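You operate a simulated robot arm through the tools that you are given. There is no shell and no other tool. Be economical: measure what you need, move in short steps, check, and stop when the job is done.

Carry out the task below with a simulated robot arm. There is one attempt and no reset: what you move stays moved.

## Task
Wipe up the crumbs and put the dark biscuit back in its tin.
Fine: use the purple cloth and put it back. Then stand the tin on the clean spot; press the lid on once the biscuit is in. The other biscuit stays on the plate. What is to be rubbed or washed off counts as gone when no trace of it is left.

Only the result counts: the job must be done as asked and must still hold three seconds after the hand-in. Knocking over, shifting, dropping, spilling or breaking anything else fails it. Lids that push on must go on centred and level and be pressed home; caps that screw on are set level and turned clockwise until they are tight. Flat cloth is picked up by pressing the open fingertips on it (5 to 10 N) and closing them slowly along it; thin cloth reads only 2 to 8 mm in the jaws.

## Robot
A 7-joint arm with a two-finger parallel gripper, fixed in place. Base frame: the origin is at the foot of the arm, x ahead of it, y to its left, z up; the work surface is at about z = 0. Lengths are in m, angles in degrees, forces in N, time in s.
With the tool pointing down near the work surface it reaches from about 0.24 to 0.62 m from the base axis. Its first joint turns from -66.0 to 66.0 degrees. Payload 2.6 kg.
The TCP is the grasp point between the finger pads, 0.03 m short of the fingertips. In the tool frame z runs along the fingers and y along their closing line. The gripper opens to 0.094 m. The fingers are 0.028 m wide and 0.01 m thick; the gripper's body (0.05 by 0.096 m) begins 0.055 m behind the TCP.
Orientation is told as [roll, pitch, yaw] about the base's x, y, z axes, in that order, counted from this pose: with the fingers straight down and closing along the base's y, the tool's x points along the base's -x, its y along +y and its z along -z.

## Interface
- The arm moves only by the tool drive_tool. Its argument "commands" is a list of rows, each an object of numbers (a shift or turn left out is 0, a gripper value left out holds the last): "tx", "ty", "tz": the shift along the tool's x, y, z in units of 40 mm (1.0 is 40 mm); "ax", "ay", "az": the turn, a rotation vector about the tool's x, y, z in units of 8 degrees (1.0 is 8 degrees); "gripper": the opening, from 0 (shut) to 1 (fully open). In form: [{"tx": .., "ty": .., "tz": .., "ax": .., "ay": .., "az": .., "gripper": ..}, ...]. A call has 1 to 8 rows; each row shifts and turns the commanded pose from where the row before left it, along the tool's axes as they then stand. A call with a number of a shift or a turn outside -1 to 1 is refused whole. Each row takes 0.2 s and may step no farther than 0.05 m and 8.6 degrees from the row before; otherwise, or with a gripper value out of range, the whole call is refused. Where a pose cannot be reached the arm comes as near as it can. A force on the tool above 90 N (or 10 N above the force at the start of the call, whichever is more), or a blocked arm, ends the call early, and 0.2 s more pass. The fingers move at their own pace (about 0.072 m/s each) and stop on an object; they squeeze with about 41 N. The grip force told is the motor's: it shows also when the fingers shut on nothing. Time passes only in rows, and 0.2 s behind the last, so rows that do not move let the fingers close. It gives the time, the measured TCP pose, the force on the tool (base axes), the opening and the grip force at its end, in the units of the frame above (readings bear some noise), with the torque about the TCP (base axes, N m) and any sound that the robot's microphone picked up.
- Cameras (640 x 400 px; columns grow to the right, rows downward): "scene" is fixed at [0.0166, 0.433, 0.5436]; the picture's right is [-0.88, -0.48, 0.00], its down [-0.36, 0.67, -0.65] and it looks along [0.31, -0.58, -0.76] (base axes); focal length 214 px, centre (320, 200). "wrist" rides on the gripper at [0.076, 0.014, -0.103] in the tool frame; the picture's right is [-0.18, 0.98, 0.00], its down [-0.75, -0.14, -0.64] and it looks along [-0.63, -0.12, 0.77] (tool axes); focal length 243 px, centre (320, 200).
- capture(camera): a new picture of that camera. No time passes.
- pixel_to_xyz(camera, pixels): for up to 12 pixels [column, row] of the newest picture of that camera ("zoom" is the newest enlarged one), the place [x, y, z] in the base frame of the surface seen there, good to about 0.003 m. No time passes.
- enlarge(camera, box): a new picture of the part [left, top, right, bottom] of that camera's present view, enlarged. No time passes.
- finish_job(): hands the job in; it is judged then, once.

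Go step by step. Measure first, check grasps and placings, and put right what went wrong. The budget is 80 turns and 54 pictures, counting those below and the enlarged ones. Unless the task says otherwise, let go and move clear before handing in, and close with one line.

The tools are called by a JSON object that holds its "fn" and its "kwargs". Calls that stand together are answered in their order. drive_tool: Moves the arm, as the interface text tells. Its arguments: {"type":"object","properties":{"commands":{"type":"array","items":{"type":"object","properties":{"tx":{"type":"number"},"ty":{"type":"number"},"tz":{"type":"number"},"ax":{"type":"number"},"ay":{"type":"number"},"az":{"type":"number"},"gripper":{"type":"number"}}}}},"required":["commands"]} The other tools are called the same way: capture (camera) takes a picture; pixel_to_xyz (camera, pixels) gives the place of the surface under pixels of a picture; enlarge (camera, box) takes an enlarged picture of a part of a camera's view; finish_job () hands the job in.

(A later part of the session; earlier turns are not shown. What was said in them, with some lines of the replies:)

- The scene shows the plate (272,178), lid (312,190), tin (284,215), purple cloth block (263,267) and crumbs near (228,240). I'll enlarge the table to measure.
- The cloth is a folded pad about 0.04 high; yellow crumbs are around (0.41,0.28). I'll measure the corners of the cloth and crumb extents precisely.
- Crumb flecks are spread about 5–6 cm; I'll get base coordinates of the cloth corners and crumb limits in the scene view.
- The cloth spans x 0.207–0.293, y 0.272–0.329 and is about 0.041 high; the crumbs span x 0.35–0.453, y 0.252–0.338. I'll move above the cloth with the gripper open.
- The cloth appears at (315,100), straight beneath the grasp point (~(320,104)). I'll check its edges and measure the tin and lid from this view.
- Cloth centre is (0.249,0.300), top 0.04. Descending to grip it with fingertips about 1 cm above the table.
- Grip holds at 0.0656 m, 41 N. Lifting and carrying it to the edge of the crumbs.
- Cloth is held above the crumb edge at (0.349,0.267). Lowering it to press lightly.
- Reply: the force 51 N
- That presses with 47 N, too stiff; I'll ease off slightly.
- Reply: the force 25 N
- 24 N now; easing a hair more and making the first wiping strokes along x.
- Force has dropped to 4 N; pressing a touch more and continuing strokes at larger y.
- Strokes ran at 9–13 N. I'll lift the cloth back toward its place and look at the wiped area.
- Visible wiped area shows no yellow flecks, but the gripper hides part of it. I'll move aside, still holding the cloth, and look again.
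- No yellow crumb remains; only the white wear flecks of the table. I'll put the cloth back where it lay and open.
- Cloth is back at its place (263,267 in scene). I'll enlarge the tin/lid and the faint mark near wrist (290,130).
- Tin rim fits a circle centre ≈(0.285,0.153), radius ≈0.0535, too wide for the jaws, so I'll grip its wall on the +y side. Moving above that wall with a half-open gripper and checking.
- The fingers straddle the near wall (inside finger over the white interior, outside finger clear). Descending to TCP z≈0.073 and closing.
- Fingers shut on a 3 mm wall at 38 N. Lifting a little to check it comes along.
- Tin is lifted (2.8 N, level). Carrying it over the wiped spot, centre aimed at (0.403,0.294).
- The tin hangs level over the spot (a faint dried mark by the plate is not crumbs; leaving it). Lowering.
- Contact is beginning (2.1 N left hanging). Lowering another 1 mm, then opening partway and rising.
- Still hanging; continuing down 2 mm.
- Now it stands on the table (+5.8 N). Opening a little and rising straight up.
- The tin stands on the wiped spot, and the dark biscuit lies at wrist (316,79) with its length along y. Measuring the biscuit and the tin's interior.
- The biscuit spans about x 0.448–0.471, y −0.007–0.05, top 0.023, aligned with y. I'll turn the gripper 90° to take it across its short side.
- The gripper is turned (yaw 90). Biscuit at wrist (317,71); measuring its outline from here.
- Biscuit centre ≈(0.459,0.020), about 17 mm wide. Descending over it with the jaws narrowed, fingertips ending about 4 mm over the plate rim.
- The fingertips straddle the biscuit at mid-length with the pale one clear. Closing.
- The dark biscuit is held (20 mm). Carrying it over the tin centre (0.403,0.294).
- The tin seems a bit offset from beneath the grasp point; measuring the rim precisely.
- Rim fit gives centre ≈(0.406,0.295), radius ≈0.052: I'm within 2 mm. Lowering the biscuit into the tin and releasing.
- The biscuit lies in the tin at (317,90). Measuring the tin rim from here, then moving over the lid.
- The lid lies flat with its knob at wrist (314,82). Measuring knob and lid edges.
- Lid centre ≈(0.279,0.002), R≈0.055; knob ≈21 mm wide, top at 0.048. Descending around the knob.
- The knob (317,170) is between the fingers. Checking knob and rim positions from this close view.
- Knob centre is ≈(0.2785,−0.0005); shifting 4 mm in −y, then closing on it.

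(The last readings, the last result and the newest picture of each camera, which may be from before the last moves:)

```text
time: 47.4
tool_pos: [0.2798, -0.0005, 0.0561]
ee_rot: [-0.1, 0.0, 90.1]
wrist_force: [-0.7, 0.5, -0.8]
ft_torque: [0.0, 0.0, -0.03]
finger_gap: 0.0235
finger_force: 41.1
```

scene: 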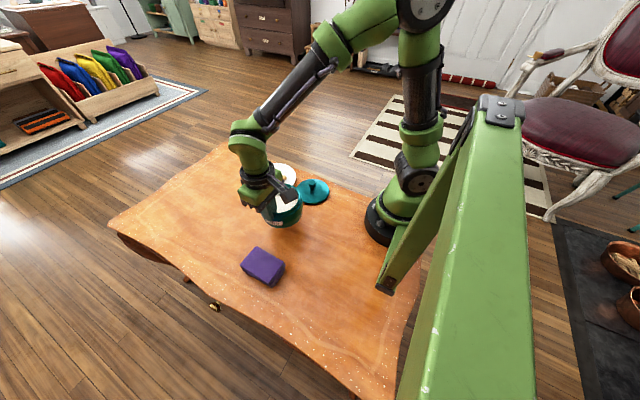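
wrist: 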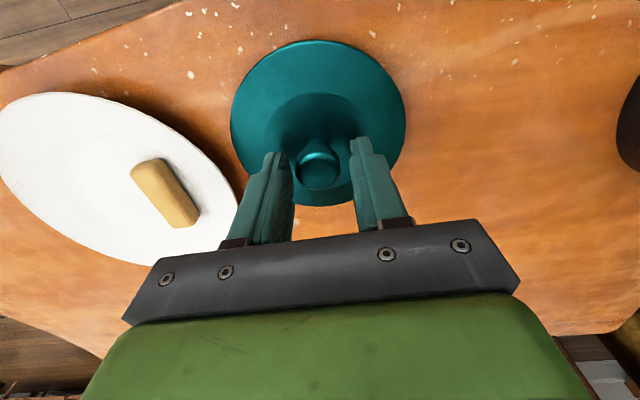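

Knob gripped at 23.5 mm. Lifting straight up and checking.

{"fn": "drive_tool", "kwargs": {"commands": [{"tz": -0.3}, {"tz": -0.7}, {"tz": -1}, {"tz": -0.8}, {}]}}

{"fn": "capture", "kwargs": {"camera": "wrist"}}

```text
time: 48.6
tool_pos: [0.2809, -0.0014, 0.17]
ee_rot: [-0.1, 0.0, 90.0]
wrist_force: [0.4, -0.2, -0.4]
ft_torque: [-0.02, 0.01, 0.0]
finger_gap: 0.0234
finger_force: 40.8
```

```text
19 pictures are left
```

wrist: 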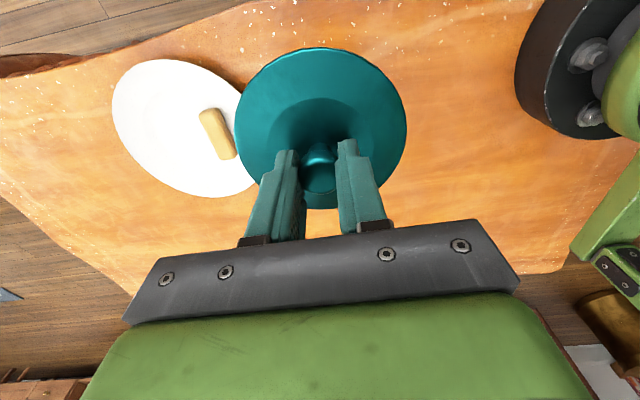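

Lid is held. Measuring lid edges in hand, then carrying it over the tin.

{"fn": "pixel_to_xyz", "kwargs": {"camera": "wrist", "pixels": [[320, 50], [238, 120], [404, 120], [265, 68], [375, 68], [245, 155], [399, 150], [320, 205], [322, 175], [322, 148]]}}

{"fn": "drive_tool", "kwargs": {"commands": [{"tx": -0.92, "ty": -0.386}, {"tx": -0.92, "ty": -0.386}, {"tx": -0.92, "ty": -0.386}, {"tx": -0.92, "ty": -0.386}, {"tx": -0.92, "ty": -0.386}, {"tx": -0.92, "ty": -0.386}, {"tx": -0.92, "ty": -0.386}, {"tx": -0.92, "ty": -0.386}]}}

{"fn": "capture", "kwargs": {"camera": "wrist"}}

{"fn": "enlarge", "kwargs": {"camera": "scene", "box": [170, 180, 298, 260]}}

```text
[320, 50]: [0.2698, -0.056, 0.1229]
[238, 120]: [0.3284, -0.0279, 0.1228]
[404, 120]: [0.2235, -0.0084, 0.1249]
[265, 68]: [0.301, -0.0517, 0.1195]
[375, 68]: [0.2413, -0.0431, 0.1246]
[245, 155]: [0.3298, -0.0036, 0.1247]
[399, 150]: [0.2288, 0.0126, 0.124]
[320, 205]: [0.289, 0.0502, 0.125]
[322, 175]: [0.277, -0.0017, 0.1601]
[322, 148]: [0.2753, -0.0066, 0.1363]
```

```text
time: 50.4
tool_pos: [0.4029, 0.2936, 0.1679]
ee_rot: [-0.1, -0.1, 90.0]
wrist_force: [0.0, 0.3, 0.6]
ft_torque: [-0.02, -0.02, 0.01]
finger_gap: 0.023
finger_force: 41.3
```

```text
18 pictures are left
```

wrist: 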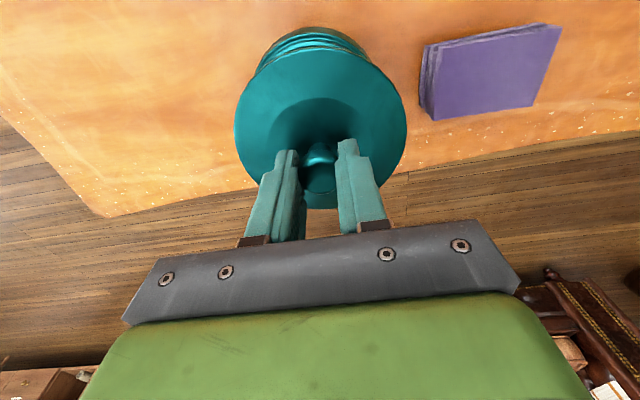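

```text
5.00 times, centred on (234, 220) of scene
```

zoom: 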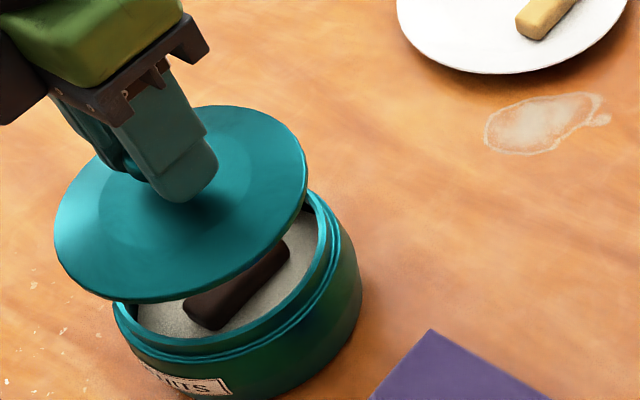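

The lid hangs level. Lowering to just above the rim (TCP z≈0.128) to check centring.

{"fn": "drive_tool", "kwargs": {"commands": [{"tz": 0.6}, {"tz": 0.4}, {}]}}

{"fn": "enlarge", "kwargs": {"camera": "scene", "box": [186, 200, 266, 250]}}

{"fn": "enlarge", "kwargs": {"camera": "wrist", "box": [220, 20, 420, 145]}}

```text
time: 51.2
tool_pos: [0.4034, 0.2943, 0.1288]
ee_rot: [0.1, 0.1, 90.0]
wrist_force: [-0.7, -0.4, -0.1]
ft_torque: [-0.02, -0.02, -0.03]
finger_gap: 0.0234
finger_force: 41.4
```

```text
8.00 times, centred on (226, 225) of scene
```

zoom: 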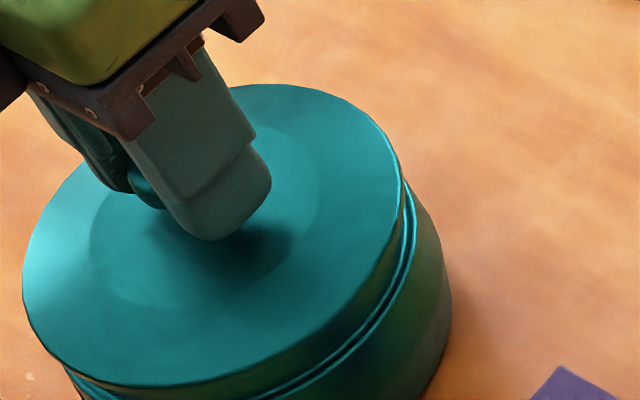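

```text
3.20 times, centred on (320, 82) of wrist
```

zoom: 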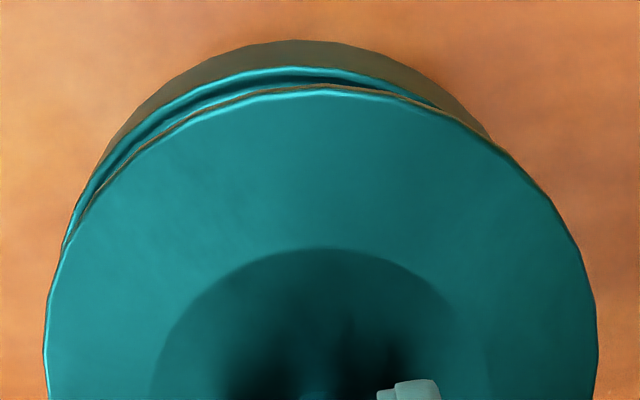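

I'll fit circles to the lid edge and the tin's visible ledge from this zoom to check centring.

{"fn": "pixel_to_xyz", "kwargs": {"camera": "zoom", "pixels": [[66, 235], [130, 138], [215, 84], [305, 69], [400, 84], [52, 310], [112, 197], [200, 117], [320, 90], [420, 104], [500, 156], [573, 250]]}}

{"fn": "pixel_to_xyz", "kwargs": {"camera": "zoom", "pixels": [[215, 75], [305, 62], [400, 76], [300, 45], [160, 92], [440, 90], [220, 60], [380, 55]]}}

```text
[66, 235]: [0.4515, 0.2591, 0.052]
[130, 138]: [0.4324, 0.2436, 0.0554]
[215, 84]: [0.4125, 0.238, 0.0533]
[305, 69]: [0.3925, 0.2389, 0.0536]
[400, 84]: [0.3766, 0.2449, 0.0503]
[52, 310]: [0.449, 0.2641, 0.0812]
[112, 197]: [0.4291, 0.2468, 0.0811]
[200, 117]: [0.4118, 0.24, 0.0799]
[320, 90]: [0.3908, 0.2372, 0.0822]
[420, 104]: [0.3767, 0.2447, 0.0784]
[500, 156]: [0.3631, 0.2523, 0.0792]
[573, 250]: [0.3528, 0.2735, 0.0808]
```

```text
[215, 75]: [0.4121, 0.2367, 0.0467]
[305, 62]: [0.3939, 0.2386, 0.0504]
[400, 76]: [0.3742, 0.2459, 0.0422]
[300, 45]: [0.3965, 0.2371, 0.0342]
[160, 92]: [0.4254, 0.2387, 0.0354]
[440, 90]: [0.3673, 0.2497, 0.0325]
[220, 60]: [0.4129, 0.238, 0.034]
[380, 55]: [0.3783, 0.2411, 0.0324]
```

Fits suggest the tin is about 2 mm further in +x (and ~1 mm +y) than the lid. Correcting and lowering slowly while watching forces.

{"fn": "drive_tool", "kwargs": {"commands": [{"ty": -0.05, "tx": -0.02}, {"tz": 0.08}, {"tz": 0.05}, {}]}}

```text
time: 52.2
tool_pos: [0.405, 0.2938, 0.1234]
ee_rot: [-0.1, 0.0, 90.0]
wrist_force: [-0.3, -1.5, -0.2]
ft_torque: [0.02, -0.01, 0.0]
finger_gap: 0.0232
finger_force: 41.0
```

{"fn": "drive_tool", "kwargs": {"commands": [{"tz": 0.05}, {"tz": 0.03}, {}]}}

```text
time: 53.0
tool_pos: [0.4055, 0.2947, 0.1204]
ee_rot: [0.0, 0.0, 90.1]
wrist_force: [-0.6, -0.2, -0.3]
ft_torque: [-0.04, -0.02, 0.0]
finger_gap: 0.0233
finger_force: 40.6
```

No contact yet; continuing down in 1–2 mm steps.

{"fn": "drive_tool", "kwargs": {"commands": [{"tz": 0.04}, {"tz": 0.03}, {}]}}

{"fn": "enlarge", "kwargs": {"camera": "scene", "box": [186, 200, 266, 250]}}

{"fn": "enlarge", "kwargs": {"camera": "wrist", "box": [220, 20, 420, 145]}}

```text
time: 53.8
tool_pos: [0.4042, 0.2951, 0.1172]
ee_rot: [0.0, -0.1, 90.0]
wrist_force: [0.2, -0.7, -0.9]
ft_torque: [0.02, 0.03, 0.01]
finger_gap: 0.0234
finger_force: 40.5
```

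```text
8.00 times, centred on (226, 225) of scene
```

zoom: 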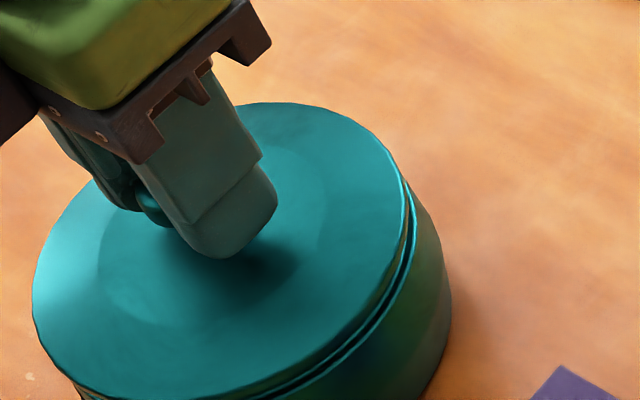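

```text
3.20 times, centred on (320, 82) of wrist
```

zoom: 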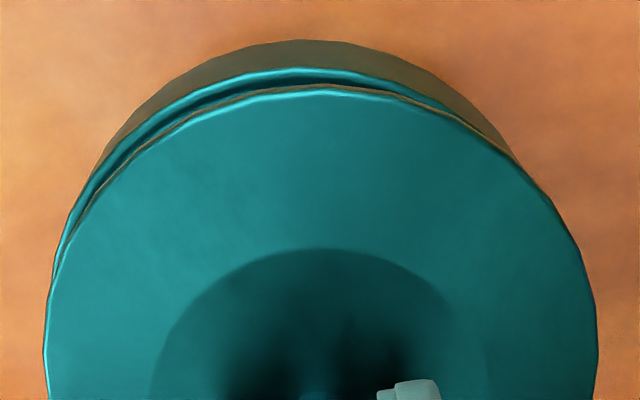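

Lid edge sits concentric over the neck without contact force. Continuing down.

{"fn": "drive_tool", "kwargs": {"commands": [{"tz": 0.04}, {"tz": 0.04}, {}]}}

```text
time: 54.6
tool_pos: [0.4048, 0.2938, 0.1165]
ee_rot: [-0.1, 0.0, 90.0]
wrist_force: [-6.2, -5.3, 19.6]
ft_torque: [-0.65, 0.2, -0.05]
finger_gap: 0.0237
finger_force: 40.9
```

Contact at z≈0.1168 (20 N), i.e. the lid's lower edge about 6 mm below the rim top, so it's engaged. Pressing a bit further.

{"fn": "drive_tool", "kwargs": {"commands": [{"tz": 0.04}, {}]}}

{"fn": "enlarge", "kwargs": {"camera": "wrist", "box": [220, 20, 420, 145]}}

```text
time: 55.2
tool_pos: [0.4044, 0.2956, 0.1149]
ee_rot: [-0.1, -0.2, 90.1]
wrist_force: [-5.9, -4.3, 31.3]
ft_torque: [0.09, 0.16, -0.05]
finger_gap: 0.0234
finger_force: 40.8
```

```text
3.20 times, centred on (320, 82) of wrist
```

zoom: 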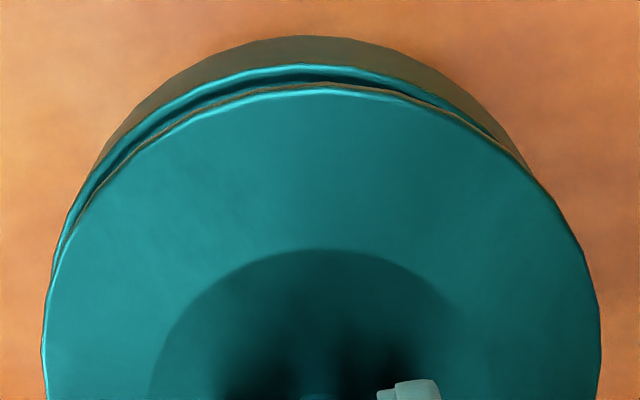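

Force is 31 N and the torque has balanced, so the lid is sliding on level. Pressing further.

{"fn": "drive_tool", "kwargs": {"commands": [{"tz": 0.04}, {"tz": 0.03}, {}]}}

```text
time: 56.0
tool_pos: [0.405, 0.295, 0.1124]
ee_rot: [-0.3, -0.2, 90.1]
wrist_force: [-4.6, 0.6, 31.2]
ft_torque: [0.08, 0.17, 0.02]
finger_gap: 0.0234
finger_force: 40.9
```

Sliding down steadily at about 31 N. Continuing until it bottoms out.

{"fn": "drive_tool", "kwargs": {"commands": [{"tz": 0.04}, {"tz": 0.04}, {}]}}

```text
time: 56.8
tool_pos: [0.4061, 0.2952, 0.1129]
ee_rot: [-0.4, -0.3, 90.0]
wrist_force: [-15.4, -6.4, 52.1]
ft_torque: [-0.38, 0.49, -0.03]
finger_gap: 0.0236
finger_force: 40.9
```

Position holds at 0.1127 while force rose to 52 N: it seems bottomed. One more firm push to be sure.

{"fn": "drive_tool", "kwargs": {"commands": [{"tz": 0.04}, {"tz": 0.03}, {}]}}

{"fn": "enlarge", "kwargs": {"camera": "scene", "box": [186, 200, 266, 250]}}

```text
time: 57.6
tool_pos: [0.4086, 0.2936, 0.1126]
ee_rot: [-1.0, -0.4, 89.9]
wrist_force: [-10.6, -8.9, 59.2]
ft_torque: [-0.23, -0.09, 0.07]
finger_gap: 0.0235
finger_force: 41.5
heard: snap
```

```text
8.00 times, centred on (226, 225) of scene
```

zoom: 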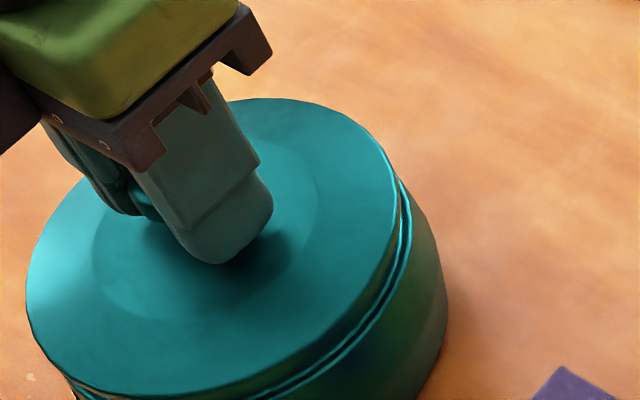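

A snap was heard: the lid is home. Relieving the pressing force before letting go.

{"fn": "drive_tool", "kwargs": {"commands": [{"tz": -0.08}, {"tz": -0.04}, {}]}}

```text
time: 58.4
tool_pos: [0.4057, 0.2936, 0.1108]
ee_rot: [-0.3, -0.1, 89.9]
wrist_force: [9.4, -1.1, 19.2]
ft_torque: [0.56, -0.18, -0.23]
finger_gap: 0.0238
finger_force: 40.9
```

{"fn": "drive_tool", "kwargs": {"commands": [{"tz": -0.03}, {}, {"gripper": 0.4}, {}, {}, {"tz": -0.5}, {"tz": -1}, {"tz": -1}]}}

{"fn": "drive_tool", "kwargs": {"commands": [{"tz": -1, "tx": 1, "ty": 0}, {"tx": 1}, {"tx": 1}, {"tx": 1}, {}]}}

{"fn": "capture", "kwargs": {"camera": "scene"}}

{"fn": "enlarge", "kwargs": {"camera": "scene", "box": [178, 190, 274, 250]}}

{"fn": "capture", "kwargs": {"camera": "wrist"}}

```text
time: 60.2
tool_pos: [0.4053, 0.2935, 0.21]
ee_rot: [0.0, -0.1, 89.9]
wrist_force: [0.0, 0.0, -0.2]
ft_torque: [0.01, -0.01, -0.02]
finger_gap: 0.0376
finger_force: 0.1
```

```text
refused: row 1 steps farther than a row can; nothing moved
```

```text
10 pictures are left
```

scene: 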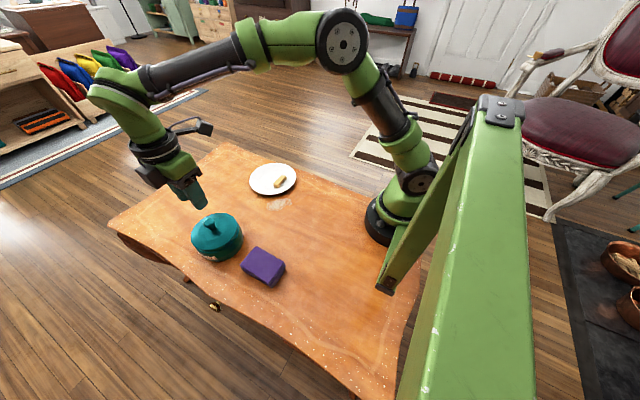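

```text
6.67 times, centred on (226, 220) of scene
```

zoom: 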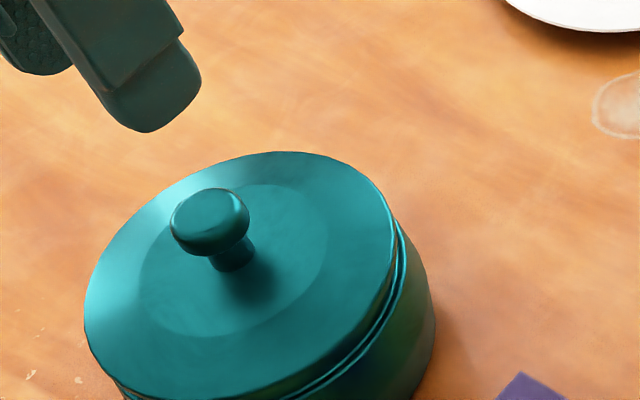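

```text
8 pictures are left
```

wrist: 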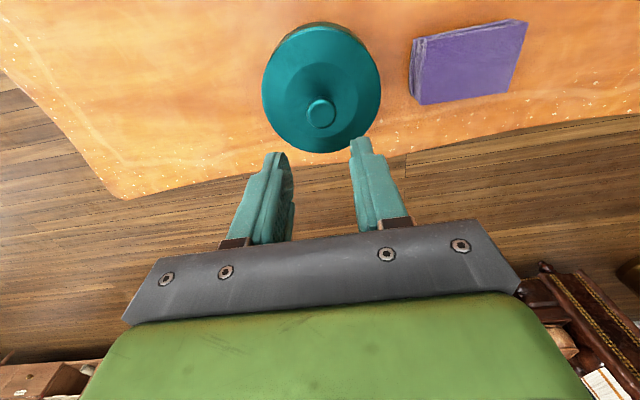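

The lid sits on the tin, gripper clear. Checking its level by measuring edge heights, and the cloth's position.

{"fn": "pixel_to_xyz", "kwargs": {"camera": "zoom", "pixels": [[290, 160], [382, 230], [300, 370], [180, 395], [95, 290], [150, 210], [375, 310]]}}

{"fn": "pixel_to_xyz", "kwargs": {"camera": "wrist", "pixels": [[318, 28], [268, 95], [376, 88], [322, 148], [285, 45], [358, 45], [320, 112]]}}

{"fn": "pixel_to_xyz", "kwargs": {"camera": "scene", "pixels": [[256.6, 247.5], [283.4, 262.5], [269, 282.5], [241.5, 266]]}}

```text
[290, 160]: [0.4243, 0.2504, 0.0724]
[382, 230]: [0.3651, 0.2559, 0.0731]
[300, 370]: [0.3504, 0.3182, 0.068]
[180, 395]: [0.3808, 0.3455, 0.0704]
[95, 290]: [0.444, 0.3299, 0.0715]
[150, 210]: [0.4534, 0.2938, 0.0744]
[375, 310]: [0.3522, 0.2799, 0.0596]
```

```text
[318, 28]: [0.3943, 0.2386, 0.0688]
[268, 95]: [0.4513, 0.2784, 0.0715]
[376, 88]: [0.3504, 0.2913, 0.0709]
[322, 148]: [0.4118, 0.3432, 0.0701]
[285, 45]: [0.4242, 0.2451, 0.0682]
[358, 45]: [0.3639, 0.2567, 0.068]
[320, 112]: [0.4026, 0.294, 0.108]
```

```text
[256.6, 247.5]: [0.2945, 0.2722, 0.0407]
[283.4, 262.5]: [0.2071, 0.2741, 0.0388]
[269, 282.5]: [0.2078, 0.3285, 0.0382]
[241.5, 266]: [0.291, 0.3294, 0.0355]
```

The lid edge is level (z ≈0.070 all round, centred at ≈(0.404,0.294)), the cloth is back within about 2 mm, and the pale biscuit is still on the plate. The gripper is clear, so I'm handing in.

{"fn": "finish_job", "kwargs": {}}

```text
The job is handed in.
```

The job is handed in: the crumbs are wiped up and the purple cloth is back in its place, and the tin stands on the clean spot with the dark biscuit inside and its lid snapped on; the pale biscuit is still on the plate, and I left a faint dried mark near the plate because it wasn't crumbs.
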